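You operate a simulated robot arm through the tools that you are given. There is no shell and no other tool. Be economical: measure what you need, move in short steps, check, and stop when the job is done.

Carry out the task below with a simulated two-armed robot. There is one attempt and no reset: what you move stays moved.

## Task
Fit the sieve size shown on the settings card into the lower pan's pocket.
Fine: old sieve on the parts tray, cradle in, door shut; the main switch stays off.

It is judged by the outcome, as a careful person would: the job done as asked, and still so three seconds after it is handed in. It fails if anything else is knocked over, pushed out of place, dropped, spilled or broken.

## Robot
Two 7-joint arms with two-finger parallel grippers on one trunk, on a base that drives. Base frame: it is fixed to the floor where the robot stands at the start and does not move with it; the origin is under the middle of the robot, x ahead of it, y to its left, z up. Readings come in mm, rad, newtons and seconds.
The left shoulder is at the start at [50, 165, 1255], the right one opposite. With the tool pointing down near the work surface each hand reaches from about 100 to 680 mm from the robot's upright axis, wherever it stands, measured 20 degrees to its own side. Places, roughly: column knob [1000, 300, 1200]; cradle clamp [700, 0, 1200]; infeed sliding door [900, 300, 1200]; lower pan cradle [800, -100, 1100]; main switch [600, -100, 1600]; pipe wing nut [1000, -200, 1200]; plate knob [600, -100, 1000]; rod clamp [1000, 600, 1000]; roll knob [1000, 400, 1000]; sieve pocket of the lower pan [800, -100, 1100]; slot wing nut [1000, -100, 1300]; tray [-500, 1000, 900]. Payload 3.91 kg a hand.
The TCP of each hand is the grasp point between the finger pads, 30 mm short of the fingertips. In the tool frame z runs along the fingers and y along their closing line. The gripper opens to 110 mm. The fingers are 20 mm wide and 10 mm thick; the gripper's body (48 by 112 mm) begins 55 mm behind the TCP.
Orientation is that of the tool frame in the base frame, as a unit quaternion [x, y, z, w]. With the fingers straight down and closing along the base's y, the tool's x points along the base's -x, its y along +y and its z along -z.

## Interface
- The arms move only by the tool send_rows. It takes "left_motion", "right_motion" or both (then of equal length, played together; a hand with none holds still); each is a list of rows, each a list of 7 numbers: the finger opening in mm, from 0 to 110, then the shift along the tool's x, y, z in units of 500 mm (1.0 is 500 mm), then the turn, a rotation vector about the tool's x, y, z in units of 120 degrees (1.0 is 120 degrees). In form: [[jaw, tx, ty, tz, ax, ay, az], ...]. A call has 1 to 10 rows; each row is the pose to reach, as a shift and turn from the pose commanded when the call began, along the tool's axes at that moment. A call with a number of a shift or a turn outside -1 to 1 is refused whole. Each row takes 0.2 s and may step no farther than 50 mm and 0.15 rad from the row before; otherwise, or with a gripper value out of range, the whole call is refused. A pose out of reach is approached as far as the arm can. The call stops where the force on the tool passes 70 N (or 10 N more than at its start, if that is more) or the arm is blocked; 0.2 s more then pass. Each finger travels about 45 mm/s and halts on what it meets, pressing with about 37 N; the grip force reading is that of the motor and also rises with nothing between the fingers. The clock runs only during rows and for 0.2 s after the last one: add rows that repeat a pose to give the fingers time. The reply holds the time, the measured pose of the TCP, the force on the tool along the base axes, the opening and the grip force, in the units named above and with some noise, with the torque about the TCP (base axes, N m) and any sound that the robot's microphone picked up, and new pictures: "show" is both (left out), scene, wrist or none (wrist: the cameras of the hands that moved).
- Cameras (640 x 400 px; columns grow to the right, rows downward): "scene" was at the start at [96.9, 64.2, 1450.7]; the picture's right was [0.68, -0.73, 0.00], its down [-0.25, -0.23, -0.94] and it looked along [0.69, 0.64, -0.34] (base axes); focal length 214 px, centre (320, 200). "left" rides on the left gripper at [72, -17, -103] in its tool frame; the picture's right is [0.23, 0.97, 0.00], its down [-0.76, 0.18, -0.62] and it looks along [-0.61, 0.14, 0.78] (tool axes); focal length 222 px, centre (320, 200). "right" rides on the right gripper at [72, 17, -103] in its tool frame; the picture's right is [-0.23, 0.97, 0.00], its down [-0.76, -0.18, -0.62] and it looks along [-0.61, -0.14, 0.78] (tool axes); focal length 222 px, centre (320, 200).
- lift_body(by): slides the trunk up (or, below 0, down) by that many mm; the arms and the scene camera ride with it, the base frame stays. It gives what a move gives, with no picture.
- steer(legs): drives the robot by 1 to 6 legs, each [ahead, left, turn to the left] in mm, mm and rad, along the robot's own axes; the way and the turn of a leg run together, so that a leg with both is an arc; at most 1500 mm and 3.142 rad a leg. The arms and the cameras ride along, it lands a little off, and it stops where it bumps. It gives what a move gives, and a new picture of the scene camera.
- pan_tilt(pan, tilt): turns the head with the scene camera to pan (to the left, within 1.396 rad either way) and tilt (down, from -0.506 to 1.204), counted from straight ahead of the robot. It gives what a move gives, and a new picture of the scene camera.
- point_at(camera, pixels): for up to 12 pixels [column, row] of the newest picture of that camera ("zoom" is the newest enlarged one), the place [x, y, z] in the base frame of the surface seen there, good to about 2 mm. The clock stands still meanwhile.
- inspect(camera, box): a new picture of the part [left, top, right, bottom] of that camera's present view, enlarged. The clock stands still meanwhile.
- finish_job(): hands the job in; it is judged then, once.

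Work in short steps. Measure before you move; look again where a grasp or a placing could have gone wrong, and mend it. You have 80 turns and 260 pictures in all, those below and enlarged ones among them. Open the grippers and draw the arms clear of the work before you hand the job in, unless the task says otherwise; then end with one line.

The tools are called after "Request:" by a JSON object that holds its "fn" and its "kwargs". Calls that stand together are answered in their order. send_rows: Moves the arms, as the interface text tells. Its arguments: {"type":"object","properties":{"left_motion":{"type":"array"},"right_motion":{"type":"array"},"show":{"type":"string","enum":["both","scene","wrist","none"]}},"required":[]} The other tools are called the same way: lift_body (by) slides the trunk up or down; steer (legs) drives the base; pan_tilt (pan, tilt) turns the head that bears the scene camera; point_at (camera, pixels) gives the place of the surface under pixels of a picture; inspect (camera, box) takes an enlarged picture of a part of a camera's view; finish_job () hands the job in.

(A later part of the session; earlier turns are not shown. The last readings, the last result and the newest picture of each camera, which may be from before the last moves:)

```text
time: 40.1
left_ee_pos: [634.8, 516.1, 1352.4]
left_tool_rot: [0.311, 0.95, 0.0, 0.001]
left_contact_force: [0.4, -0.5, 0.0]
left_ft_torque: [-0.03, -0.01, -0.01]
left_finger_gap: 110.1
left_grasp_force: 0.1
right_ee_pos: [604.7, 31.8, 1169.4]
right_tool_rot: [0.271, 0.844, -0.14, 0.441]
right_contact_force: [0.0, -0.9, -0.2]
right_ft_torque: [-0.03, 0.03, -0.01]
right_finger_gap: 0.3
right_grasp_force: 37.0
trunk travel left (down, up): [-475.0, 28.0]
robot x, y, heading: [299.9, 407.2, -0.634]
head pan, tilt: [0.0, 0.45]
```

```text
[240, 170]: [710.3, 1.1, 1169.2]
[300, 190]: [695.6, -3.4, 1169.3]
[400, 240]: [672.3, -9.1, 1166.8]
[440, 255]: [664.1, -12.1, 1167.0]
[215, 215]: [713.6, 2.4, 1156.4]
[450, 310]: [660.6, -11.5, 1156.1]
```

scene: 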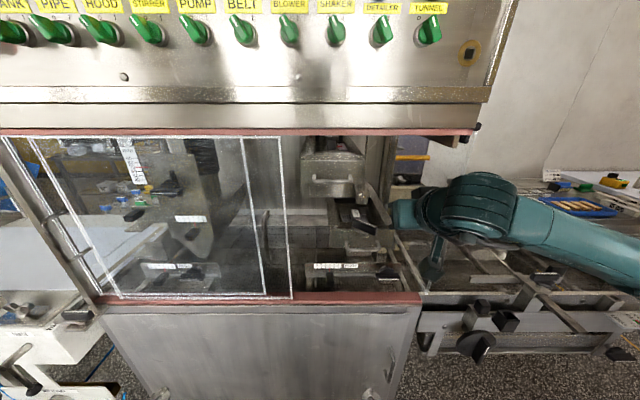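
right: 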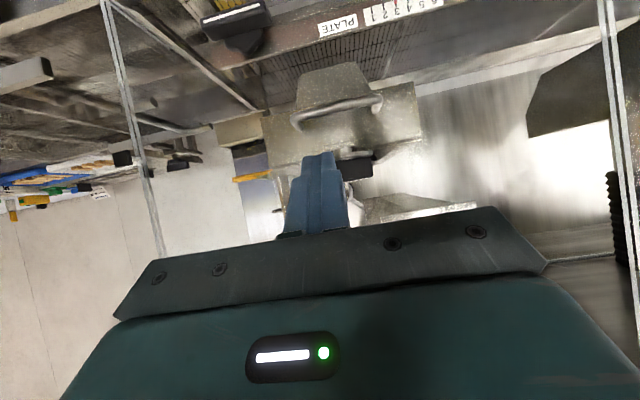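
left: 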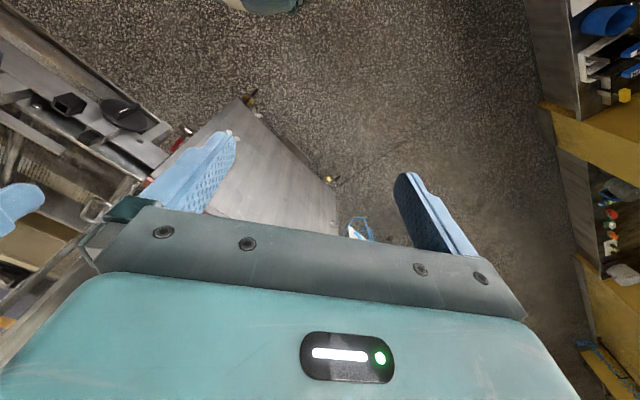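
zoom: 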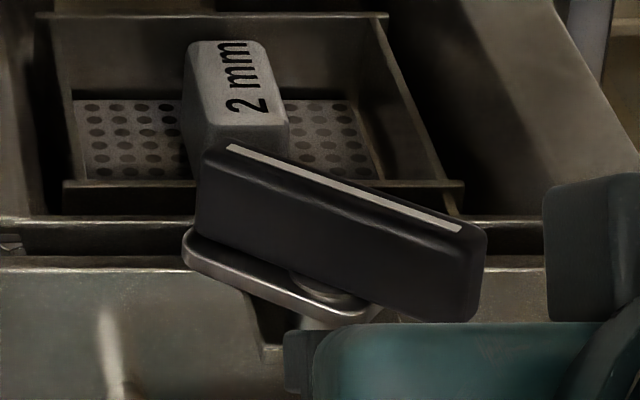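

The bar is still at ~52°. I repeat the push without retreating, to read force and see the contact.

Request:
{"fn": "send_rows", "kwargs": {"right_motion": [[0, -0.015, 0, 0.021, 0, 0, 0], [0, -0.029, 0, 0.042, 0, 0, 0], [0, -0.044, 0, 0.063, 0, 0, 0], [0, -0.058, 0, 0.083, 0, 0, 0]], "show": "wrist"}}

Request:
{"fn": "inspect", "kwargs": {"camera": "right", "box": [260, 80, 400, 220]}}

Request:
{"fn": "inspect", "kwargs": {"camera": "scene", "box": [335, 200, 390, 245]}}

```text
time: 41.1
left_ee_pos: [629.6, 518.0, 1354.2]
left_tool_rot: [0.312, 0.95, -0.001, 0.003]
left_contact_force: [0.0, -0.1, 0.0]
left_ft_torque: [-0.04, 0.01, 0.01]
left_finger_gap: 110.0
left_grasp_force: 0.1
right_ee_pos: [638.4, 2.4, 1171.6]
right_tool_rot: [0.271, 0.845, -0.141, 0.438]
right_contact_force: [-38.9, 12.9, -0.7]
right_ft_torque: [0.12, 0.4, -0.49]
right_finger_gap: 0.1
right_grasp_force: 37.3
trunk travel left (down, up): [-475.0, 28.0]
robot x, y, heading: [298.0, 409.2, -0.633]
head pan, tilt: [0.0, 0.45]
```

right: 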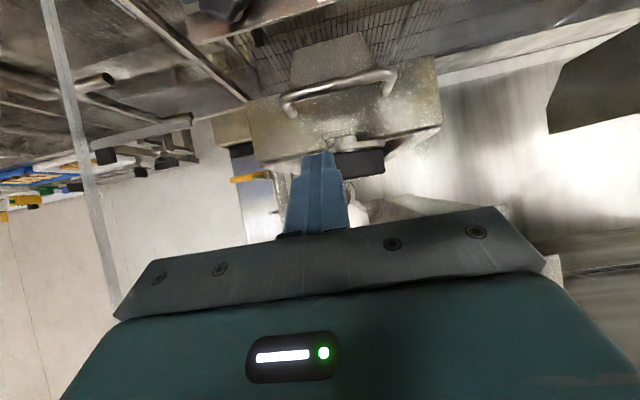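

```text
2.86 times, centred on (330, 150) of right
```

zoom: 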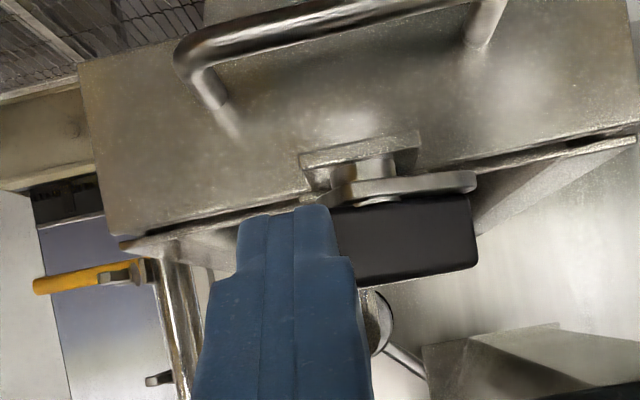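

```text
8.89 times, centred on (362, 222) of scene
```

zoom: 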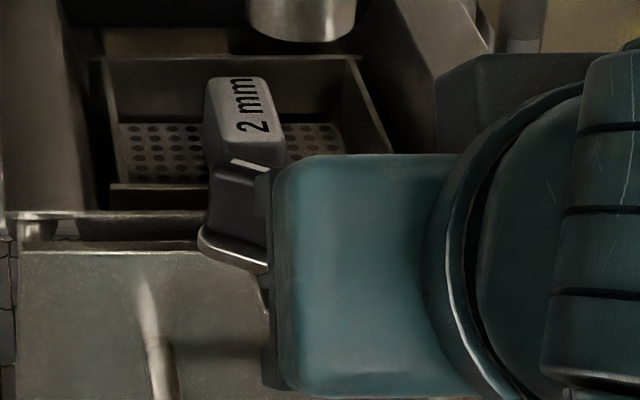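

Fist presses with ~40 N, and the bar's left end shows slight further rotation. I push on further, up to the force stop.

Request:
{"fn": "send_rows", "kwargs": {"right_motion": [[0, -0.006, -0.004, 0.008, 0, 0, 0], [0, -0.012, -0.006, 0.016, 0, 0, 0], [0, -0.018, -0.006, 0.025, 0, 0, 0], [0, -0.024, -0.006, 0.034, 0, 0, 0]], "show": "none"}}

Request:
{"fn": "inspect", "kwargs": {"camera": "scene", "box": [335, 200, 390, 245]}}

Request:
{"fn": "point_at", "kwargs": {"camera": "zoom", "pixels": [[232, 160], [250, 165], [262, 168], [220, 200]]}}

```text
time: 42.1
left_ee_pos: [626.4, 520.1, 1355.3]
left_tool_rot: [0.312, 0.95, 0.0, 0.004]
left_contact_force: [-0.1, -0.3, -0.6]
left_ft_torque: [0.02, -0.02, 0.02]
left_finger_gap: 109.9
left_grasp_force: 0.1
right_ee_pos: [649.3, -9.3, 1173.9]
right_tool_rot: [0.271, 0.846, -0.139, 0.438]
right_contact_force: [-63.3, 24.0, -4.0]
right_ft_torque: [0.64, 0.46, -0.51]
right_finger_gap: 0.1
right_grasp_force: 37.1
trunk travel left (down, up): [-475.0, 28.0]
robot x, y, heading: [296.9, 408.8, -0.633]
head pan, tilt: [0.0, 0.45]
```

```text
8.89 times, centred on (362, 222) of scene
```

zoom: 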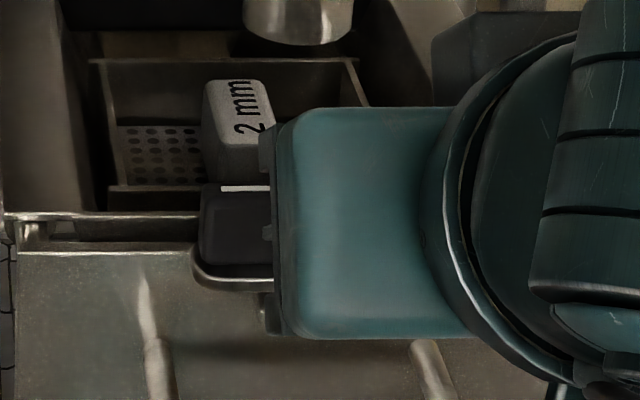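

```text
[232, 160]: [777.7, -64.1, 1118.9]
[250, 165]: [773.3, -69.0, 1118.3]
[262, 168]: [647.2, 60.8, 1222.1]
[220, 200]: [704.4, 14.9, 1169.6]
```

The bar is now parallel to the pan's front edge. I back off and look.

Request:
{"fn": "send_rows", "kwargs": {"right_motion": [[0, 0.05, 0, -0.07, 0, 0, 0], [0, 0.1, 0, -0.14, 0, 0, 0], [0, 0.13, 0, -0.18, 0, 0, 0]], "show": "wrist"}}

Request:
{"fn": "inspect", "kwargs": {"camera": "scene", "box": [325, 190, 395, 260]}}

Request:
{"fn": "point_at", "kwargs": {"camera": "zoom", "pixels": [[200, 180], [380, 195], [275, 340], [380, 340], [280, 300], [420, 300], [240, 220], [440, 220]]}}

```text
time: 43.0
left_ee_pos: [635.5, 516.7, 1351.9]
left_tool_rot: [0.31, 0.951, -0.001, 0.0]
left_contact_force: [-0.3, -0.3, -0.2]
left_ft_torque: [-0.04, -0.04, 0.03]
left_finger_gap: 109.8
left_grasp_force: 0.1
right_ee_pos: [569.2, 52.2, 1173.8]
right_tool_rot: [0.271, 0.845, -0.14, 0.44]
right_contact_force: [-0.8, -0.5, -0.1]
right_ft_torque: [0.03, 0.01, 0.02]
right_finger_gap: 0.0
right_grasp_force: 37.0
trunk travel left (down, up): [-475.0, 28.0]
robot x, y, heading: [297.4, 411.1, -0.63]
head pan, tilt: [0.0, 0.45]
```

right: 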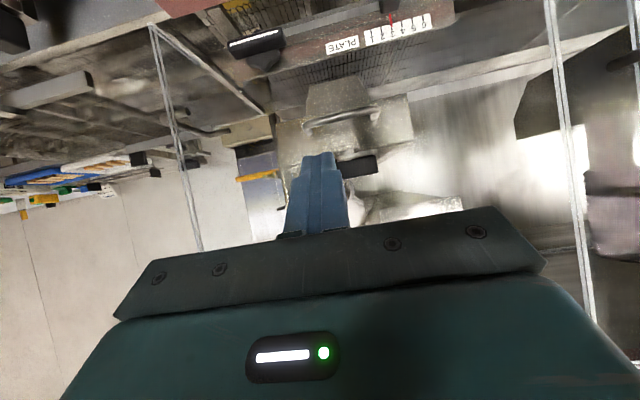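

```text
5.71 times, centred on (360, 225) of scene
```

zoom: 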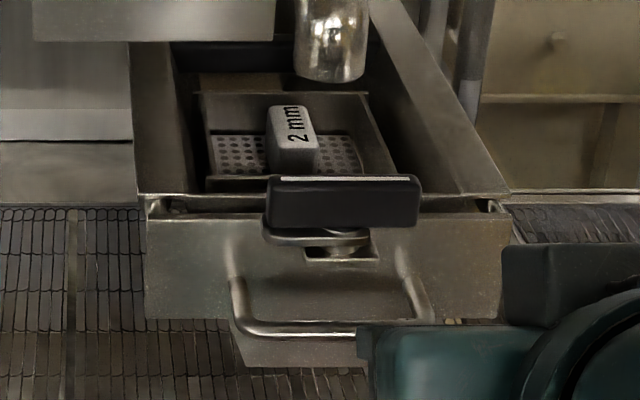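

```text
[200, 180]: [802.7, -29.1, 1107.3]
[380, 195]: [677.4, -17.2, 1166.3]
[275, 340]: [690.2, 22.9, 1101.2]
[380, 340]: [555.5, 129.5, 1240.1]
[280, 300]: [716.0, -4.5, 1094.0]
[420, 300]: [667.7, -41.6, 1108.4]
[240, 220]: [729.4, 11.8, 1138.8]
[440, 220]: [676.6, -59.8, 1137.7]
```

The knob is crosswise and the tongue is clear. Next I set the right hand lower with a flatter tilt (75°) in front of the U-handle (677,0,1104), then roll it 86° so it can grip the bar.

Request:
{"fn": "send_rows", "kwargs": {"right_motion": [[10, 0.027, 0.014, 0.035, 0, -0.056, 0], [20, 0.055, 0.029, 0.07, 0, -0.111, 0], [34, 0.082, 0.043, 0.106, 0, -0.167, 0]], "show": "none"}}

Request:
{"fn": "send_rows", "kwargs": {"right_motion": [[34, 0, 0, 0, 0, 0, 0.0714], [34, 0, 0, 0, 0, 0, 0.1428], [34, 0, 0, 0, 0, 0, 0.2142], [34, 0, 0, 0, 0, 0, 0.2856], [34, 0, 0, 0, 0, 0, 0.357], [34, 0, 0, 0, 0, 0, 0.4284], [34, 0, 0, 0, 0, 0, 0.4998], [34, 0, 0, 0, 0, 0, 0.5712], [34, 0, 0, 0, 0, 0, 0.6426], [34, 0, 0, 0, 0, 0, 0.714]]}}

```text
time: 43.8
left_ee_pos: [637.1, 519.4, 1351.1]
left_tool_rot: [0.309, 0.951, -0.002, -0.001]
left_contact_force: [-0.4, 0.4, -0.2]
left_ft_torque: [-0.02, -0.01, -0.04]
left_finger_gap: 109.9
left_grasp_force: 0.1
right_ee_pos: [599.7, 59.7, 1108.6]
right_tool_rot: [0.243, 0.755, -0.184, 0.581]
right_contact_force: [-0.4, -0.6, 0.2]
right_ft_torque: [0.0, -0.02, 0.09]
right_finger_gap: 33.9
right_grasp_force: 0.0
trunk travel left (down, up): [-475.0, 28.0]
robot x, y, heading: [301.2, 409.6, -0.629]
head pan, tilt: [0.0, 0.45]
```

```text
time: 46.0
left_ee_pos: [636.2, 516.5, 1353.3]
left_tool_rot: [0.311, 0.95, 0.0, 0.001]
left_contact_force: [-0.5, -0.1, 0.5]
left_ft_torque: [0.01, 0.01, 0.01]
left_finger_gap: 109.9
left_grasp_force: 0.0
right_ee_pos: [598.0, 55.2, 1107.4]
right_tool_rot: [0.692, 0.388, 0.26, 0.551]
right_contact_force: [-0.8, -0.3, -0.5]
right_ft_torque: [0.0, -0.01, -0.01]
right_finger_gap: 33.7
right_grasp_force: 0.0
trunk travel left (down, up): [-475.0, 28.0]
robot x, y, heading: [303.9, 406.8, -0.631]
head pan, tilt: [0.0, 0.45]
```

scene: 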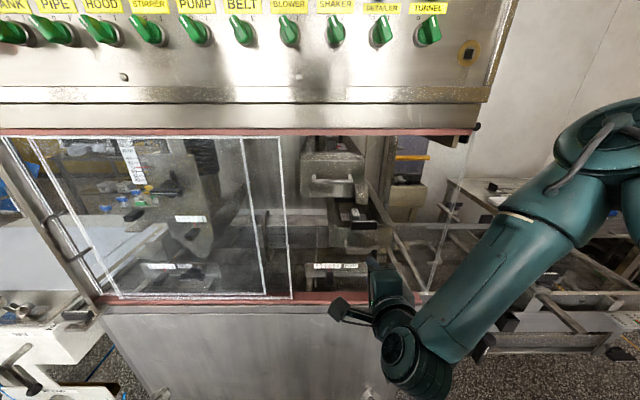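
right: 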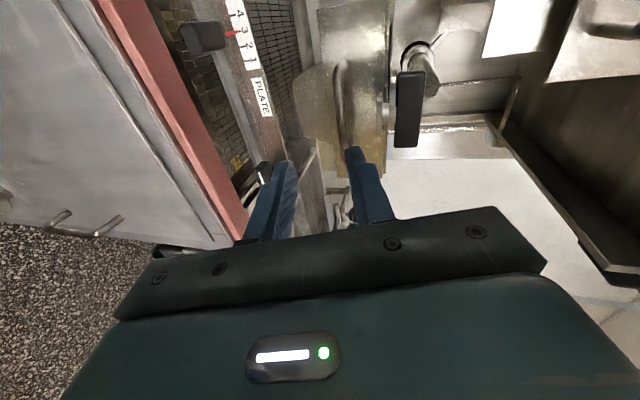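

The handle bar shows at (345,100). I measure it exactly.

Request:
{"fn": "inspect", "kwargs": {"camera": "right", "box": [250, 30, 450, 190]}}

Request:
{"fn": "point_at", "kwargs": {"camera": "right", "pixels": [[341, 90], [343, 110], [342, 75], [346, 130], [341, 100], [365, 80]]}}

```text
2.50 times, centred on (350, 110) of right
```

zoom: 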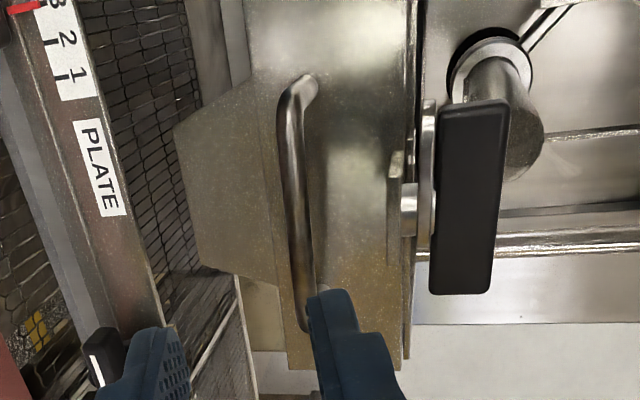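

```text
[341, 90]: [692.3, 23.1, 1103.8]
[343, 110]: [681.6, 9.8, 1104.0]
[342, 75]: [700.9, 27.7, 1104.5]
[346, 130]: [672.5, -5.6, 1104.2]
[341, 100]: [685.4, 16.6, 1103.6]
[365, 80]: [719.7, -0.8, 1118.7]
```

Bar centre ≈ (677,1,1104). I advance level so the bar ends between the finger tips, then close on it.

Request:
{"fn": "send_rows", "kwargs": {"right_motion": [[34, 0.001, 0.014, 0.052, 0, 0, 0], [34, 0.002, 0.028, 0.105, 0, 0, 0], [34, 0.003, 0.043, 0.157, 0, 0, 0], [5, 0.003, 0.043, 0.157, 0, 0, 0], [5, 0.003, 0.043, 0.157, 0, 0, 0]], "show": "wrist"}}

```text
time: 47.1
left_ee_pos: [636.3, 514.8, 1352.0]
left_tool_rot: [0.311, 0.951, 0.0, 0.001]
left_contact_force: [0.8, 0.5, 0.2]
left_ft_torque: [0.0, 0.01, 0.0]
left_finger_gap: 110.2
left_grasp_force: 0.0
right_ee_pos: [665.9, 13.8, 1106.5]
right_tool_rot: [0.692, 0.389, 0.259, 0.55]
right_contact_force: [-0.2, -0.2, -1.3]
right_ft_torque: [0.42, -0.32, -0.02]
right_finger_gap: 10.3
right_grasp_force: 30.2
trunk travel left (down, up): [-475.0, 28.0]
robot x, y, heading: [302.2, 404.9, -0.632]
head pan, tilt: [0.0, 0.45]
```

right: 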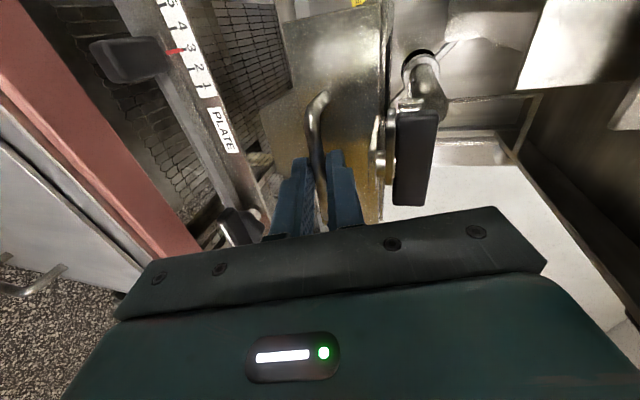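

Gripped (gap 10.3 mm). I pull straight out 100 mm and look.

Request:
{"fn": "send_rows", "kwargs": {"right_motion": [[5, 0.001, -0.0103, -0.0386, 0, 0, 0], [5, 0.0015, -0.0206, -0.0772, 0, 0, 0], [5, 0.002, -0.031, -0.116, 0, 0, 0], [5, 0.003, -0.0413, -0.1545, 0, 0, 0], [5, 0.0035, -0.0516, -0.193, 0, 0, 0]]}}

Request:
{"fn": "inspect", "kwargs": {"camera": "scene", "box": [290, 130, 430, 300]}}

```text
time: 48.4
left_ee_pos: [636.5, 517.2, 1352.9]
left_tool_rot: [0.311, 0.951, -0.001, 0.001]
left_contact_force: [0.6, -0.1, 0.4]
left_ft_torque: [0.01, -0.01, -0.01]
left_finger_gap: 110.1
left_grasp_force: 0.0
right_ee_pos: [587.8, 71.0, 1107.2]
right_tool_rot: [0.69, 0.389, 0.261, 0.552]
right_contact_force: [8.8, 7.9, 8.3]
right_ft_torque: [0.54, -0.7, -0.5]
right_finger_gap: 10.0
right_grasp_force: 44.8
trunk travel left (down, up): [-475.0, 28.0]
robot x, y, heading: [297.3, 409.4, -0.632]
head pan, tilt: [0.0, 0.45]
```

scene: 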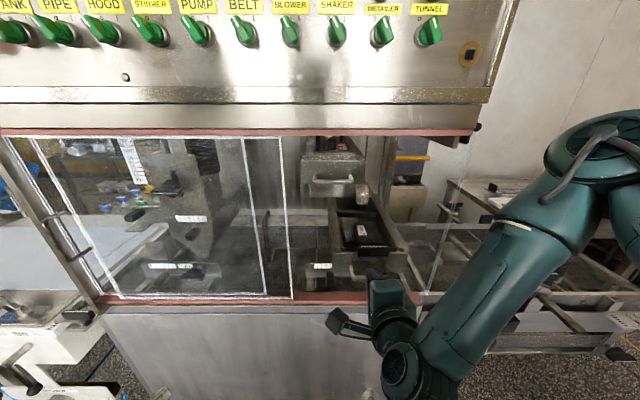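
right: 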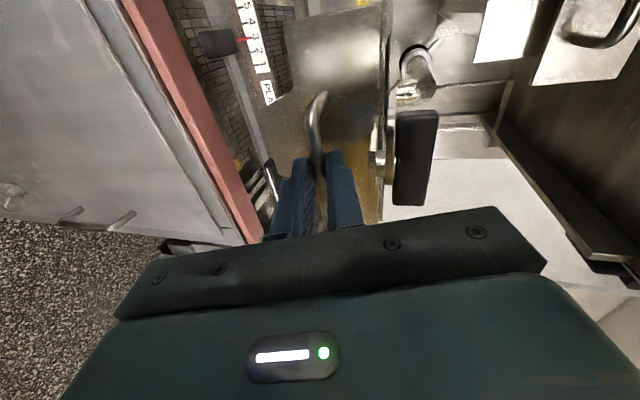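

```text
2.35 times, centred on (360, 215) of scene
```

zoom: 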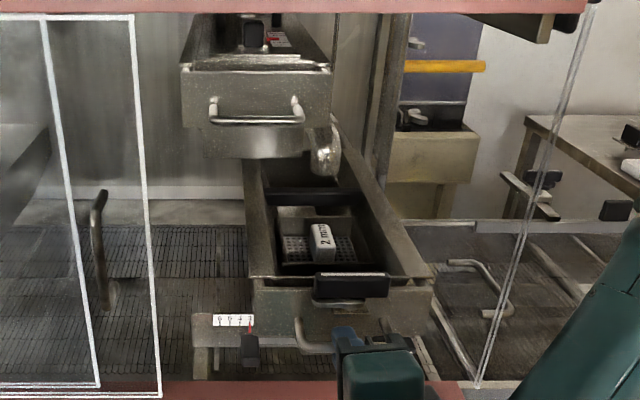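

The cradle slid out ~97 mm with low force. I pull 70 mm more, then measure.

Request:
{"fn": "send_rows", "kwargs": {"right_motion": [[5, 0.0005, -0.009, -0.0338, 0, 0, 0], [5, 0.001, -0.018, -0.0676, 0, 0, 0], [5, 0.0015, -0.027, -0.1014, 0, 0, 0], [5, 0.002, -0.036, -0.1352, 0, 0, 0]], "show": "none"}}

Request:
{"fn": "inspect", "kwargs": {"camera": "scene", "box": [290, 130, 430, 300]}}

Request:
{"fn": "point_at", "kwargs": {"camera": "zoom", "pixels": [[320, 255], [310, 290], [255, 110], [325, 170], [350, 310], [270, 300], [400, 310], [250, 130], [220, 50], [300, 230]]}}

```text
time: 49.4
left_ee_pos: [633.7, 513.2, 1352.7]
left_tool_rot: [0.312, 0.95, 0.001, 0.001]
left_contact_force: [-0.3, 0.2, 0.8]
left_ft_torque: [0.05, 0.03, 0.02]
left_finger_gap: 110.3
left_grasp_force: 0.0
right_ee_pos: [550.4, 103.8, 1105.9]
right_tool_rot: [0.686, 0.37, 0.257, 0.572]
right_contact_force: [-10.3, -9.3, 20.1]
right_ft_torque: [0.28, -0.69, -1.06]
right_finger_gap: 9.7
right_grasp_force: 44.6
right hand out of reach, approached as far as the arm can: row 3, 4
trunk travel left (down, up): [-475.0, 28.0]
robot x, y, heading: [297.8, 407.5, -0.64]
head pan, tilt: [0.0, 0.45]
stopped in row 4 (right hand): the force on the tool passed its limit at 78 N (the readings are from after the stop); the commanded pose is now the measured one
```

```text
2.35 times, centred on (360, 215) of scene
```

zoom: 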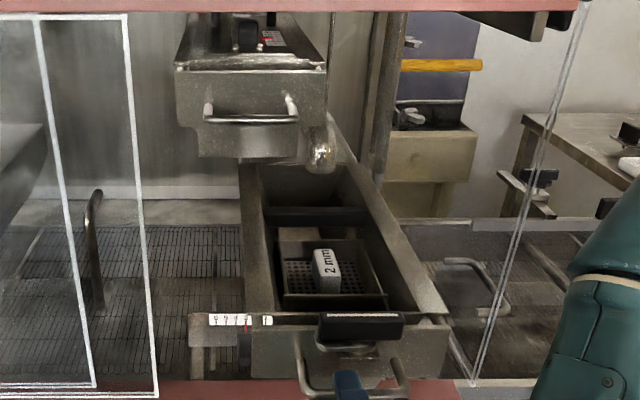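

```text
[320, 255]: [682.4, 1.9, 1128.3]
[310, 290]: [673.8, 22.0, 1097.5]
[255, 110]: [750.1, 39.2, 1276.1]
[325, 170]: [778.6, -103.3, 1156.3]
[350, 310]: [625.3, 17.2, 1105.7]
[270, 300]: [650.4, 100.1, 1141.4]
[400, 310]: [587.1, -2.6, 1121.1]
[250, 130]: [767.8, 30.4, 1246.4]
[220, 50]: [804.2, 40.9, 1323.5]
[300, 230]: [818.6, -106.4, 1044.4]
```

Cradle is out ~143 mm, sieve block now around (682,2,1128), clear of upper pan. I open the fingers and back the robot 90 mm off.

Request:
{"fn": "send_rows", "kwargs": {"right_motion": [[34, 0, 0, 0, 0, 0, 0], [34, 0, 0, 0, 0, 0, 0]], "show": "none"}}

Request:
{"fn": "steer", "kwargs": {"legs": [[-90, 0, 0]]}}

Request:
{"fn": "inspect", "kwargs": {"camera": "scene", "box": [320, 190, 410, 260]}}

```text
time: 50.0
left_ee_pos: [635.1, 514.4, 1353.3]
left_tool_rot: [0.311, 0.95, 0.0, 0.0]
left_contact_force: [0.6, 0.0, 0.3]
left_ft_torque: [0.01, 0.03, 0.0]
left_finger_gap: 109.7
left_grasp_force: 0.0
right_ee_pos: [550.6, 106.7, 1103.4]
right_tool_rot: [0.686, 0.376, 0.257, 0.568]
right_contact_force: [1.0, 0.0, -0.4]
right_ft_torque: [0.01, 0.01, 0.0]
right_finger_gap: 33.8
right_grasp_force: 0.0
trunk travel left (down, up): [-475.0, 28.0]
robot x, y, heading: [303.2, 405.5, -0.635]
head pan, tilt: [0.0, 0.45]
```

```text
time: 51.1
left_ee_pos: [561.2, 569.5, 1354.1]
left_tool_rot: [0.311, 0.95, 0.0, 0.001]
left_contact_force: [-0.4, 0.5, -0.3]
left_ft_torque: [-0.04, -0.05, -0.01]
left_finger_gap: 110.4
left_grasp_force: 0.1
right_ee_pos: [478.1, 160.5, 1103.0]
right_tool_rot: [0.685, 0.376, 0.258, 0.568]
right_contact_force: [-0.4, 0.3, 0.4]
right_ft_torque: [0.01, 0.03, -0.01]
right_finger_gap: 34.1
right_grasp_force: 0.0
trunk travel left (down, up): [-475.0, 28.0]
robot x, y, heading: [225.6, 461.5, -0.631]
head pan, tilt: [0.0, 0.45]
```

scene: 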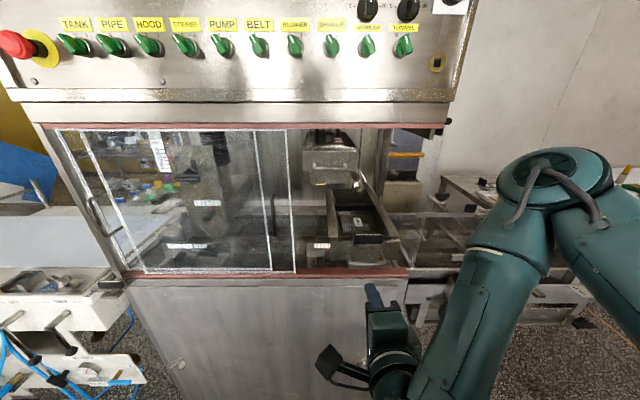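

```text
5.71 times, centred on (365, 225) of scene
```

zoom: 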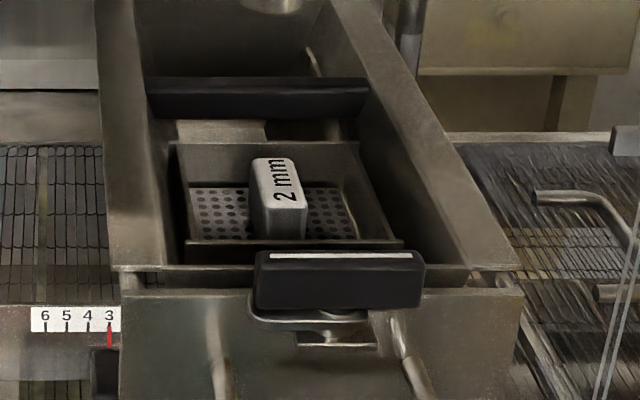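

Pan is fully visible. I measure the block's corners and pocket rim.

Request:
{"fn": "point_at", "kwargs": {"camera": "zoom", "pixels": [[255, 165], [290, 163], [272, 208], [304, 206], [282, 185], [286, 225], [215, 215], [335, 215], [180, 150], [385, 240], [330, 260], [360, 85]]}}

```text
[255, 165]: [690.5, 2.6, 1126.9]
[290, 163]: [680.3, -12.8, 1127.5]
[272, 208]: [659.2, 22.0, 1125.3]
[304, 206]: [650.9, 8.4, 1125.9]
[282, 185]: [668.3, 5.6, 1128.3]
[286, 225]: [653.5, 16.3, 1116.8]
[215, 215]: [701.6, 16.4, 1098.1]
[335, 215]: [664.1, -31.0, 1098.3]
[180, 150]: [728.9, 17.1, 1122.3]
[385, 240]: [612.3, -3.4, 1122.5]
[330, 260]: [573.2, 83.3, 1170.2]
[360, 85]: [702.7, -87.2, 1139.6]
```

Block: centre (670,5), 18 mm wide across, 37 mm long along the pull axis, top z 1128; pocket rim z 1122. I roll the hand back and raise it 150 mm.

Request:
{"fn": "send_rows", "kwargs": {"right_motion": [[40, -0.002, 0.029, -0.008, 0, 0, -0.0714], [45, -0.004, 0.058, -0.016, 0, 0, -0.1428], [50, -0.006, 0.087, -0.023, 0, 0, -0.2142], [55, -0.008, 0.116, -0.031, 0, 0, -0.2856], [60, -0.01, 0.145, -0.039, 0, 0, -0.357], [60, -0.012, 0.173, -0.047, 0, 0, -0.4284], [60, -0.014, 0.202, -0.054, 0, 0, -0.4998], [60, -0.016, 0.231, -0.062, 0, 0, -0.5712], [60, -0.018, 0.26, -0.07, 0, 0, -0.6426], [60, -0.02, 0.289, -0.078, 0, 0, -0.714]], "show": "none"}}

```text
time: 53.3
left_ee_pos: [561.5, 569.8, 1352.7]
left_tool_rot: [0.312, 0.95, 0.001, 0.0]
left_contact_force: [0.5, 0.9, -0.7]
left_ft_torque: [0.04, -0.01, 0.01]
left_finger_gap: 109.9
left_grasp_force: 0.1
right_ee_pos: [497.9, 168.1, 1258.1]
right_tool_rot: [0.248, 0.741, -0.199, 0.591]
right_contact_force: [0.0, -0.1, 0.4]
right_ft_torque: [0.0, -0.03, -0.03]
right_finger_gap: 59.9
right_grasp_force: 0.2
right hand out of reach, approached as far as the arm can: row 1, 2, 3, 4, 5, 6, 7, 8, 9, 10
trunk travel left (down, up): [-475.0, 28.0]
robot x, y, heading: [224.8, 459.2, -0.628]
head pan, tilt: [0.0, 0.45]
```

Hand is unrolled, tilt 77°. I now bring it to tilt 22° at a pre-grasp point 85 mm in front and 90 mm above the block.

Request:
{"fn": "send_rows", "kwargs": {"right_motion": [[60, 0.001, -0.009, 0.044, 0, 0.0657, 0], [60, 0.002, -0.017, 0.088, 0, 0.1314, 0], [60, 0.003, -0.026, 0.132, 0, 0.1971, 0], [60, 0.005, -0.034, 0.177, 0, 0.2629, 0], [60, 0.006, -0.043, 0.221, 0, 0.3286, 0], [50, 0.007, -0.051, 0.265, 0, 0.3943, 0], [50, 0.008, -0.06, 0.309, 0, 0.46, 0], [50, 0.008, -0.06, 0.309, 0, 0.46, 0]]}}

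Request:
{"fn": "inspect", "kwargs": {"camera": "right", "box": [200, 60, 440, 240]}}

```text
time: 55.1
left_ee_pos: [561.4, 567.9, 1352.2]
left_tool_rot: [0.311, 0.95, 0.0, 0.0]
left_contact_force: [-0.9, 0.5, 0.7]
left_ft_torque: [0.01, 0.0, 0.04]
left_finger_gap: 110.1
left_grasp_force: 0.0
right_ee_pos: [601.7, 55.8, 1221.1]
right_tool_rot: [0.311, 0.931, -0.06, 0.18]
right_contact_force: [0.1, -0.2, -0.7]
right_ft_torque: [0.01, -0.01, 0.0]
right_finger_gap: 50.1
right_grasp_force: 0.0
trunk travel left (down, up): [-475.0, 28.0]
robot x, y, heading: [227.4, 461.7, -0.632]
head pan, tilt: [0.0, 0.45]
```

scene: 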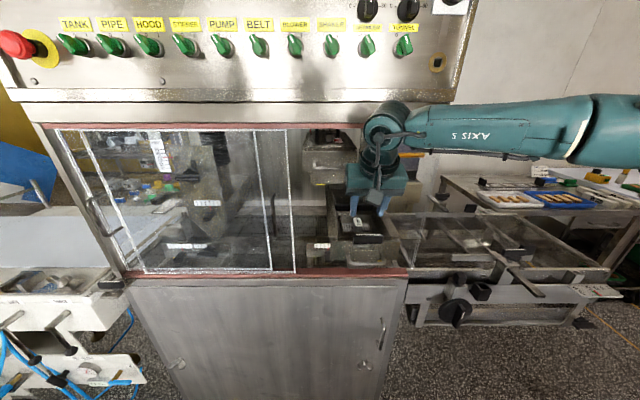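
right: 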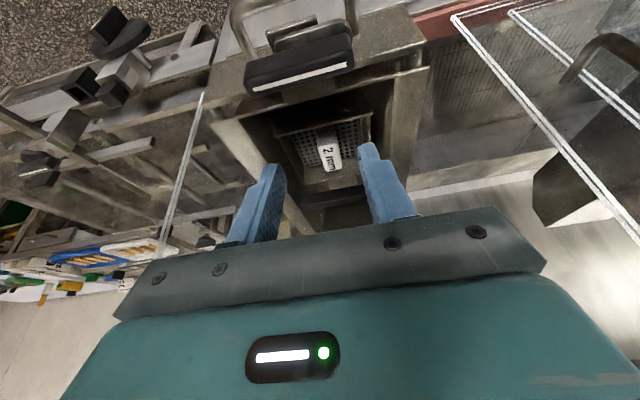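

```text
2.22 times, centred on (320, 150) of right
```

zoom: 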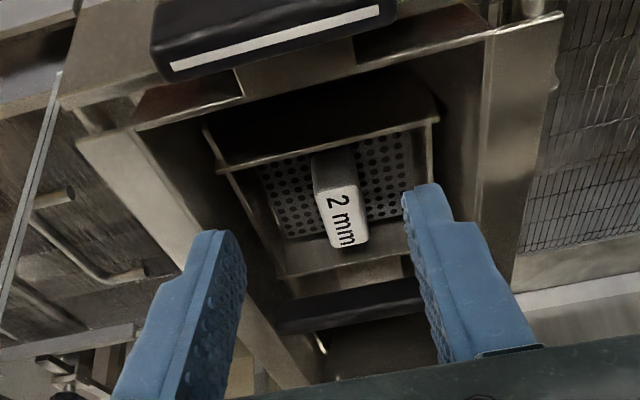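

Clear view of the block between the fingers. I measure its top from this camera before descending.

Request:
{"fn": "point_at", "kwargs": {"camera": "zoom", "pixels": [[320, 195], [360, 190], [335, 245], [368, 240], [343, 218], [290, 170], [400, 165], [430, 130], [285, 275]]}}

```text
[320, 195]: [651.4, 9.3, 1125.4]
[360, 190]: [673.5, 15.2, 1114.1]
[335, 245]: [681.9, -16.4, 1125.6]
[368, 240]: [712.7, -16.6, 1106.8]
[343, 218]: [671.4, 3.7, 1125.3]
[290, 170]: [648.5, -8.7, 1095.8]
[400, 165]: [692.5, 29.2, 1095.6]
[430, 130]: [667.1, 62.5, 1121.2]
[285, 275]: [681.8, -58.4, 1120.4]
```

I descend diagonally over the block (to TCP (667,7,1135)) and close.

Request:
{"fn": "send_rows", "kwargs": {"right_motion": [[50, -0.022, 0, 0.055, 0, 0, 0], [50, -0.044, -0.001, 0.11, 0, 0, 0], [50, -0.066, -0.002, 0.165, 0, 0, 0], [50, -0.087, -0.002, 0.22, 0, 0, 0], [12, -0.087, -0.002, 0.22, 0, 0, 0], [12, -0.087, -0.002, 0.22, 0, 0, 0], [12, -0.087, -0.002, 0.22, 0, 0, 0]], "show": "wrist"}}

```text
time: 56.7
left_ee_pos: [562.2, 568.7, 1352.3]
left_tool_rot: [0.311, 0.95, -0.001, 0.0]
left_contact_force: [0.7, -0.2, -0.3]
left_ft_torque: [0.0, 0.0, -0.01]
left_finger_gap: 110.1
left_grasp_force: 0.1
right_ee_pos: [665.4, 6.4, 1132.0]
right_tool_rot: [0.311, 0.931, -0.06, 0.18]
right_contact_force: [0.2, 0.2, -0.3]
right_ft_torque: [0.0, -0.03, 0.06]
right_finger_gap: 21.4
right_grasp_force: 36.9
trunk travel left (down, up): [-475.0, 28.0]
robot x, y, heading: [228.0, 459.5, -0.628]
head pan, tilt: [0.0, 0.45]
```

right: 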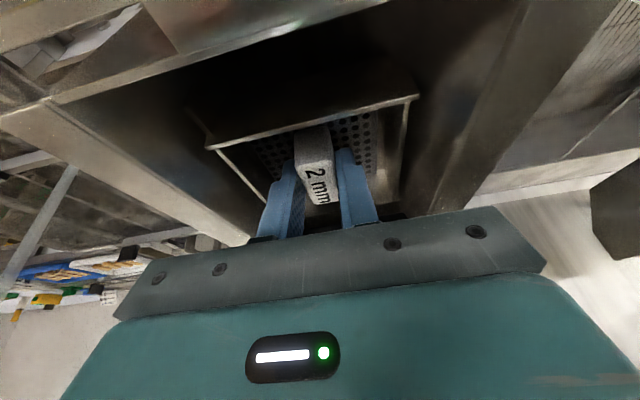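

Gripped (gap 21 mm). I lift straight out of the pocket, then up and back over the knob.

Request:
{"fn": "send_rows", "kwargs": {"right_motion": [[12, -0.0134, 0, -0.0334, 0, 0, 0], [12, -0.0269, 0, -0.0668, 0, 0, 0], [12, 0.0016, 0, -0.13, 0, 0, 0], [12, 0.0294, 0, -0.195, 0, 0, 0], [12, 0.057, 0, -0.26, 0, 0, 0], [12, 0.133, 0, -0.312, 0, 0, 0], [12, 0.217, 0, -0.346, 0, 0, 0]]}}

Request:
{"fn": "inspect", "kwargs": {"camera": "scene", "box": [310, 170, 430, 270]}}

```text
time: 58.3
left_ee_pos: [561.5, 569.6, 1353.7]
left_tool_rot: [0.312, 0.95, 0.0, 0.0]
left_contact_force: [0.0, -0.2, -0.1]
left_ft_torque: [0.02, -0.03, 0.03]
left_finger_gap: 110.3
left_grasp_force: 0.1
right_ee_pos: [531.5, 103.8, 1257.1]
right_tool_rot: [0.311, 0.931, -0.062, 0.181]
right_contact_force: [-0.2, -0.3, -1.8]
right_ft_torque: [0.0, -0.04, 0.0]
right_finger_gap: 21.5
right_grasp_force: 37.4
trunk travel left (down, up): [-475.0, 28.0]
robot x, y, heading: [224.3, 461.8, -0.636]
head pan, tilt: [0.0, 0.45]
```

scene: 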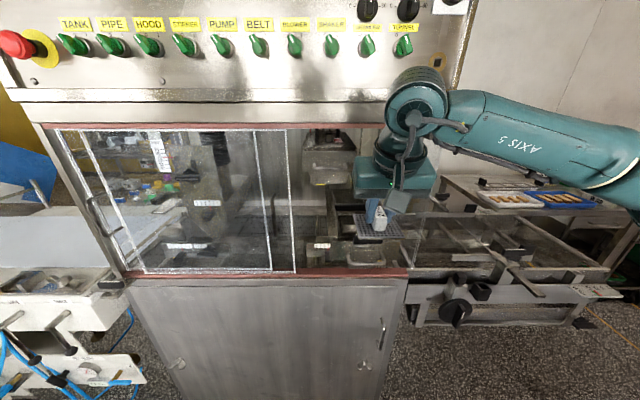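
right: 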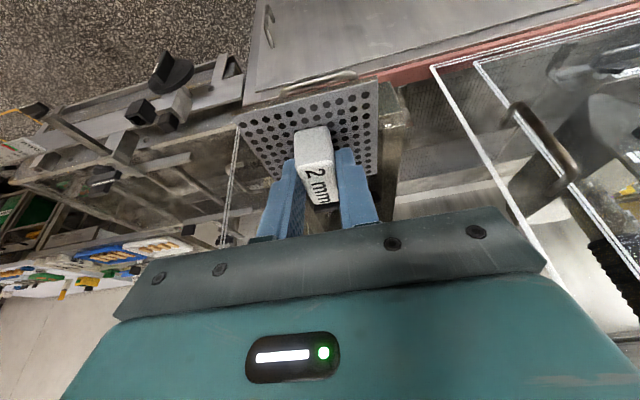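

```text
4.00 times, centred on (370, 220) of scene
```

zoom: 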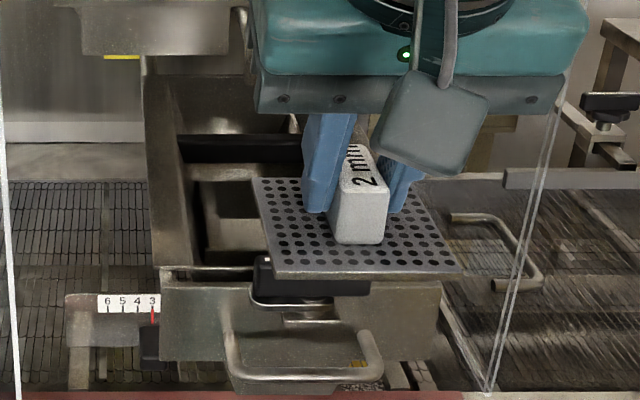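

The 2 mm sieve is out and held firmly. I drive back, turn to face the sill and look down at it.

Request:
{"fn": "steer", "kwargs": {"legs": [[-150, 0, 0], [0, 0, -2.985]]}}

Request:
{"fn": "pan_tilt", "kwargs": {"pan": 0.0, "tilt": 0.7}}

```text
time: 66.5
left_ee_pos: [-199.4, 378.4, 1353.0]
left_tool_rot: [0.976, -0.217, 0.0, 0.0]
left_contact_force: [0.0, 0.1, 0.5]
left_ft_torque: [0.0, -0.01, 0.02]
left_finger_gap: 110.0
left_grasp_force: 0.0
right_ee_pos: [-259.4, 840.3, 1256.2]
right_tool_rot: [0.957, -0.219, -0.185, -0.042]
right_contact_force: [0.1, 0.6, -1.2]
right_ft_torque: [0.0, 0.01, -0.01]
right_finger_gap: 21.6
right_grasp_force: 37.3
trunk travel left (down, up): [-475.0, 28.0]
robot x, y, heading: [111.9, 544.3, 2.703]
head pan, tilt: [0.0, 0.45]
```

scene: 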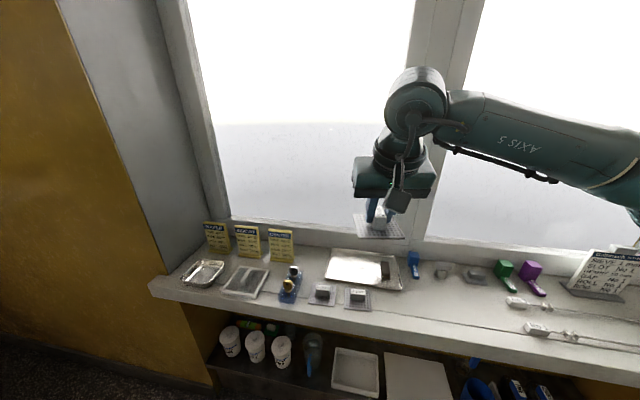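

```text
time: 67.3
left_ee_pos: [-200.7, 376.8, 1353.1]
left_tool_rot: [0.976, -0.217, 0.0, -0.001]
left_contact_force: [-0.2, 0.1, -0.9]
left_ft_torque: [0.03, 0.02, -0.02]
left_finger_gap: 110.1
left_grasp_force: 0.1
right_ee_pos: [-260.6, 840.3, 1256.6]
right_tool_rot: [0.957, -0.218, -0.185, -0.042]
right_contact_force: [0.1, -0.3, -0.6]
right_ft_torque: [0.01, 0.0, 0.0]
right_finger_gap: 21.4
right_grasp_force: 37.0
trunk travel left (down, up): [-475.0, 28.0]
robot x, y, heading: [104.3, 546.6, 2.703]
head pan, tilt: [0.0, 0.7]
```

scene: 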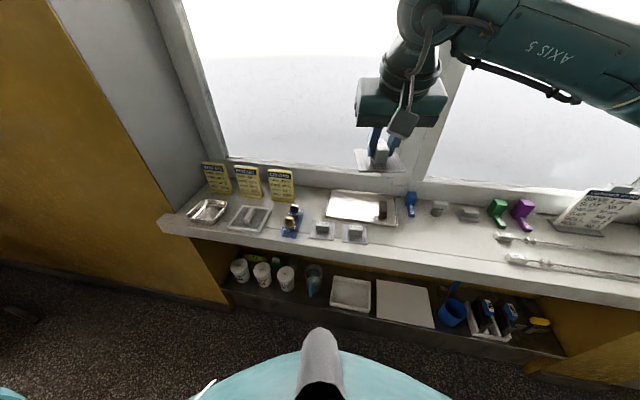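

Tray at (360,205), 1 mm and 3 mm sieves at (321,230),(354,233). I zoom and measure.

Request:
{"fn": "inspect", "kwargs": {"camera": "scene", "box": [270, 175, 430, 275]}}

Request:
{"fn": "point_at", "kwargs": {"camera": "zoom", "pixels": [[235, 65], [215, 165], [500, 90], [498, 195], [455, 135], [350, 120], [205, 215], [335, 230], [180, 240], [320, 290], [200, 300]]}}

Request:
{"fn": "point_at", "kwargs": {"camera": "scene", "pixels": [[320, 250], [350, 310], [410, 310], [290, 300]]}}

```text
4.00 times, centred on (350, 225) of scene
```

zoom: 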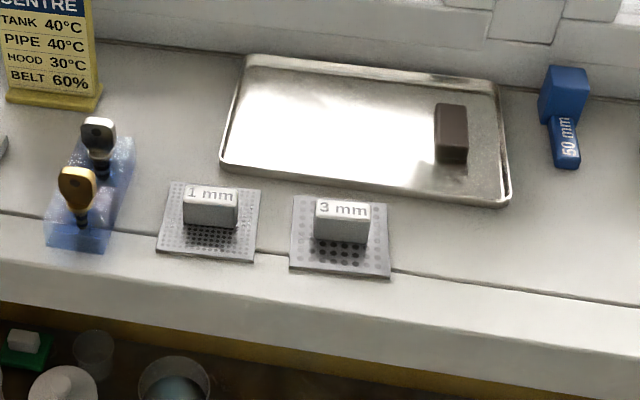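

```text
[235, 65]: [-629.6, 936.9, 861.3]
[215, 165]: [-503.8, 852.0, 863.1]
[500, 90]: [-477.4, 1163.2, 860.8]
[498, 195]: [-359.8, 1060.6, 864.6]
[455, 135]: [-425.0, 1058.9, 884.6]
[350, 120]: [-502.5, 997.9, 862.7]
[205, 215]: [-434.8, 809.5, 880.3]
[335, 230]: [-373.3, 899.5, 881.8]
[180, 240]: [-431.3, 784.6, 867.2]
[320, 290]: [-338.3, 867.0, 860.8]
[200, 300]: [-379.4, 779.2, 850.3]
```

```text
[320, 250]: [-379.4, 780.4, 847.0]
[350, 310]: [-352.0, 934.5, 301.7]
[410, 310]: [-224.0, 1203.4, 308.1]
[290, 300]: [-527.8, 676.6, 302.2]
```

Tray front-left corner (-504,852), front edge heading ≈0.97; dark item near its right end. I square up to the sill and lower the trunk 250 mm.

Request:
{"fn": "steer", "kwargs": {"legs": [[0, 0, -0.158], [137, 150, 0]]}}

Request:
{"fn": "lift_body", "kwargs": {"by": -250}}

Request:
{"fn": "pan_tilt", "kwargs": {"pan": -0.1, "tilt": 0.6}}

```text
time: 70.0
left_ee_pos: [-423.4, 381.1, 1352.2]
left_tool_rot: [0.956, -0.294, -0.001, 0.001]
left_contact_force: [0.6, -0.5, -0.4]
left_ft_torque: [0.01, -0.01, -0.02]
left_finger_gap: 110.0
left_grasp_force: 0.0
right_ee_pos: [-410.6, 845.0, 1256.3]
right_tool_rot: [0.937, -0.294, -0.181, -0.057]
right_contact_force: [0.1, 0.4, -0.9]
right_ft_torque: [0.03, 0.0, 0.01]
right_finger_gap: 21.4
right_grasp_force: 36.9
trunk travel left (down, up): [-475.0, 28.0]
robot x, y, heading: [-88.6, 499.5, 2.544]
head pan, tilt: [0.0, 0.7]
```

scene: 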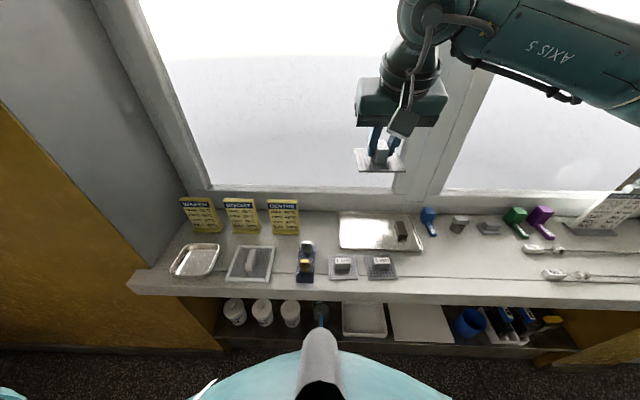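

```text
time: 72.5
left_ee_pos: [-422.5, 380.9, 1103.2]
left_tool_rot: [0.956, -0.294, 0.0, 0.0]
left_contact_force: [0.0, -0.7, -0.6]
left_ft_torque: [0.01, 0.01, -0.02]
left_finger_gap: 110.0
left_grasp_force: 0.1
right_ee_pos: [-408.3, 845.6, 1005.7]
right_tool_rot: [0.937, -0.293, -0.181, -0.057]
right_contact_force: [-1.0, 0.1, -1.4]
right_ft_torque: [0.02, 0.03, 0.02]
right_finger_gap: 21.3
right_grasp_force: 37.4
trunk travel left (down, up): [-225.0, 278.0]
robot x, y, heading: [-91.3, 496.4, 2.543]
head pan, tilt: [0.0, 0.7]
```

```text
time: 73.2
left_ee_pos: [-424.3, 379.1, 1103.8]
left_tool_rot: [0.956, -0.295, 0.0, 0.0]
left_contact_force: [-0.5, -0.1, 0.5]
left_ft_torque: [-0.02, -0.01, 0.06]
left_finger_gap: 109.9
left_grasp_force: 0.1
right_ee_pos: [-409.4, 844.8, 1006.6]
right_tool_rot: [0.937, -0.294, -0.181, -0.056]
right_contact_force: [-0.9, 0.1, -1.5]
right_ft_torque: [-0.02, 0.01, -0.04]
right_finger_gap: 21.5
right_grasp_force: 36.7
trunk travel left (down, up): [-225.0, 278.0]
robot x, y, heading: [-91.3, 497.8, 2.543]
head pan, tilt: [-0.099, 0.6]
```

scene: 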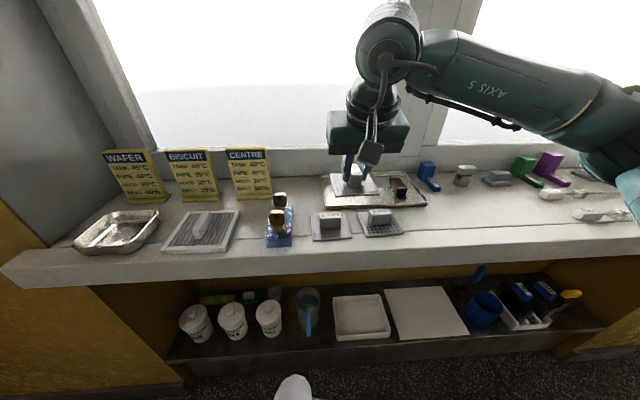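

Sieve held above the tray's front. I move it over the tray's left part and down to ~12 mm above.

Request:
{"fn": "send_rows", "kwargs": {"right_motion": [[12, -0.071, -0.019, 0.029, 0, 0, 0], [12, -0.142, -0.037, 0.057, 0, 0, 0], [12, -0.214, -0.056, 0.086, 0, 0, 0], [12, -0.285, -0.074, 0.114, 0, 0, 0], [12, -0.26, -0.074, 0.176, 0, 0, 0], [12, -0.235, -0.074, 0.238, 0, 0, 0], [12, -0.217, -0.074, 0.283, 0, 0, 0]]}}

Request:
{"fn": "inspect", "kwargs": {"camera": "scene", "box": [300, 140, 440, 240]}}

```text
time: 74.8
left_ee_pos: [-422.9, 380.3, 1102.2]
left_tool_rot: [0.956, -0.294, 0.0, 0.0]
left_contact_force: [-0.5, 0.4, -0.5]
left_ft_torque: [0.02, -0.01, 0.04]
left_finger_gap: 109.8
left_grasp_force: 0.0
right_ee_pos: [-515.8, 963.4, 917.3]
right_tool_rot: [0.936, -0.295, -0.181, -0.058]
right_contact_force: [0.3, 0.3, -1.6]
right_ft_torque: [-0.07, 0.01, -0.03]
right_finger_gap: 21.5
right_grasp_force: 37.1
trunk travel left (down, up): [-225.0, 278.0]
robot x, y, heading: [-93.6, 498.9, 2.541]
head pan, tilt: [-0.099, 0.6]
```

scene: 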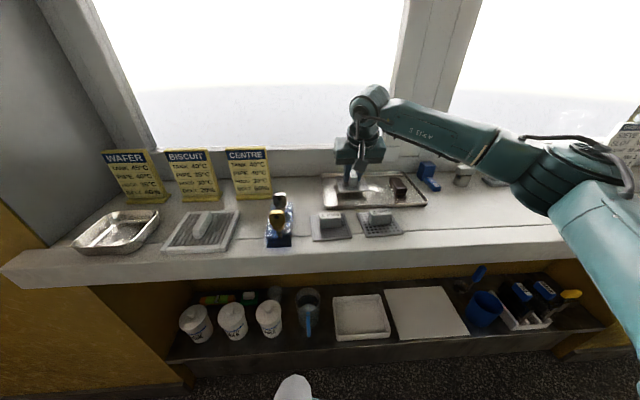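
right: 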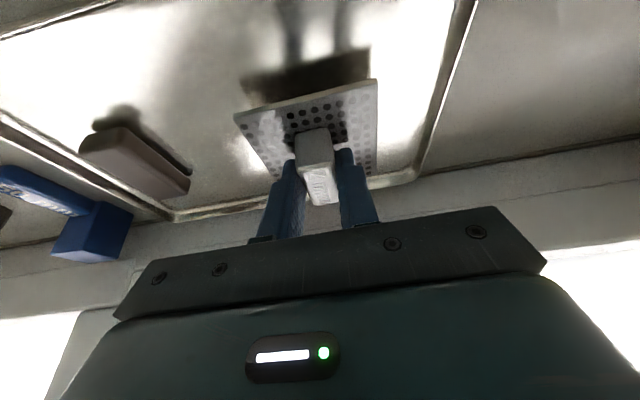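

```text
4.00 times, centred on (370, 190) of scene
```

zoom: 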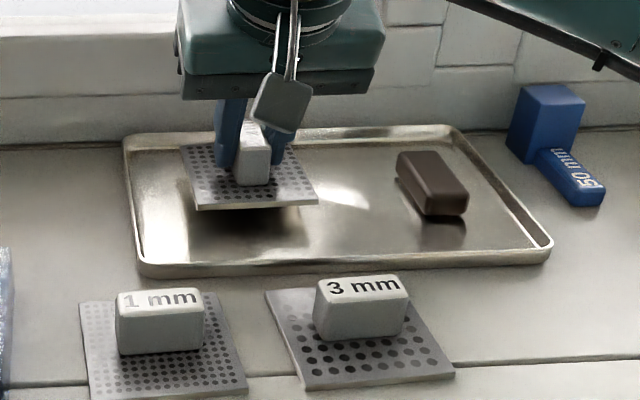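

The sieve hangs well inside the tray. I lower it ~14 mm, release, and rise.

Request:
{"fn": "send_rows", "kwargs": {"right_motion": [[12, 0.005, 0, 0.012, 0, 0, 0], [12, 0.0085, 0, 0.021, 0, 0, 0], [12, 0.0112, 0, 0.0278, 0, 0, 0]], "show": "none"}}

Request:
{"fn": "inspect", "kwargs": {"camera": "scene", "box": [310, 150, 410, 220]}}

```text
time: 75.6
left_ee_pos: [-422.1, 380.1, 1102.7]
left_tool_rot: [0.956, -0.294, -0.001, 0.001]
left_contact_force: [0.8, 0.9, -0.3]
left_ft_torque: [-0.01, 0.0, 0.01]
left_finger_gap: 110.3
left_grasp_force: 0.0
right_ee_pos: [-513.5, 963.9, 903.6]
right_tool_rot: [0.936, -0.294, -0.184, -0.057]
right_contact_force: [0.8, 0.9, 12.9]
right_ft_torque: [-0.09, -0.46, 0.05]
right_finger_gap: 21.6
right_grasp_force: 37.1
trunk travel left (down, up): [-225.0, 278.0]
robot x, y, heading: [-92.5, 501.2, 2.541]
head pan, tilt: [-0.099, 0.6]
```

```text
5.71 times, centred on (360, 185) of scene
```

zoom: 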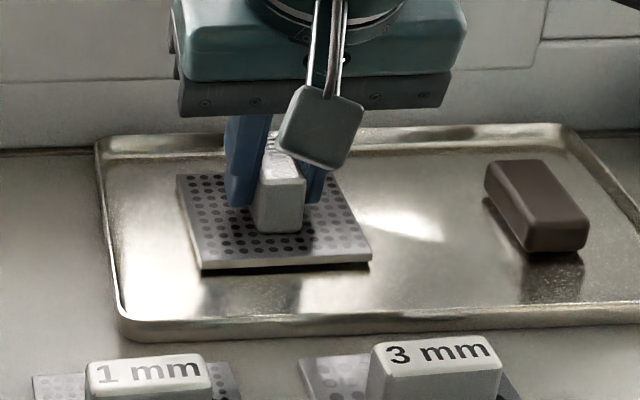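

Touching down with 13 N. I release and rise 110 mm.

Request:
{"fn": "send_rows", "kwargs": {"right_motion": [[46, 0, 0, 0, 0, 0, 0], [46, 0, 0, 0, 0, 0, 0], [46, 0, 0, 0, 0, 0, 0], [46, -0.027, 0, -0.068, 0, 0, 0], [46, -0.055, 0, -0.136, 0, 0, 0], [46, -0.082, 0, -0.204, 0, 0, 0]], "show": "wrist"}}

Request:
{"fn": "inspect", "kwargs": {"camera": "scene", "box": [300, 150, 440, 250]}}

Request:
{"fn": "point_at", "kwargs": {"camera": "zoom", "pixels": [[120, 292], [200, 290], [120, 308], [203, 306], [160, 300], [95, 300], [245, 390], [90, 395], [215, 300]]}}

```text
time: 77.0
left_ee_pos: [-422.5, 379.5, 1103.4]
left_tool_rot: [0.956, -0.294, -0.001, 0.001]
left_contact_force: [-0.7, -0.5, 0.6]
left_ft_torque: [-0.03, 0.01, 0.01]
left_finger_gap: 110.0
left_grasp_force: 0.1
right_ee_pos: [-514.4, 960.8, 1011.4]
right_tool_rot: [0.937, -0.294, -0.182, -0.057]
right_contact_force: [-0.6, -0.2, -0.1]
right_ft_torque: [-0.02, 0.01, -0.02]
right_finger_gap: 46.0
right_grasp_force: 0.1
trunk travel left (down, up): [-225.0, 278.0]
robot x, y, heading: [-89.4, 494.9, 2.547]
head pan, tilt: [-0.099, 0.6]
```

right: 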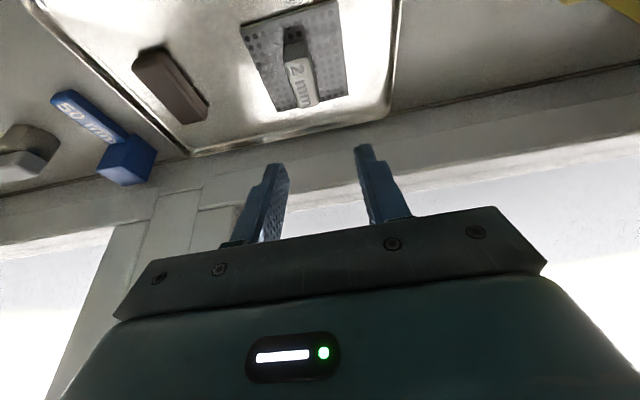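

```text
4.00 times, centred on (370, 200) of scene
```

zoom: 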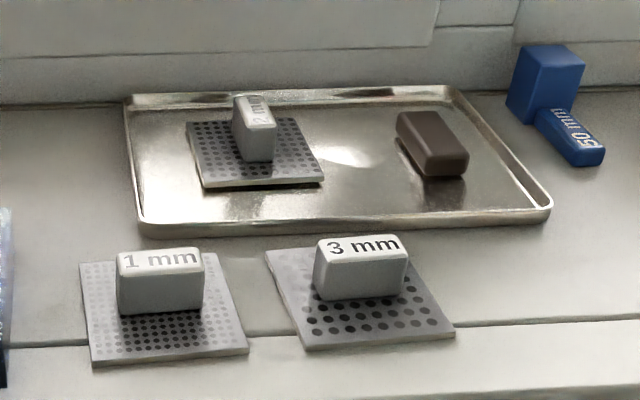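

```text
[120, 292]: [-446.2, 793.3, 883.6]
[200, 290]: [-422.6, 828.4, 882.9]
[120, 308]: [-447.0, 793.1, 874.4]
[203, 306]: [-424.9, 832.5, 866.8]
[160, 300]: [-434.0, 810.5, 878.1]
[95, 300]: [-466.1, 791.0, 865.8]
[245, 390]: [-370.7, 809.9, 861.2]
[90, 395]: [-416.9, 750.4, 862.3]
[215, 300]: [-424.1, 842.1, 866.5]
```

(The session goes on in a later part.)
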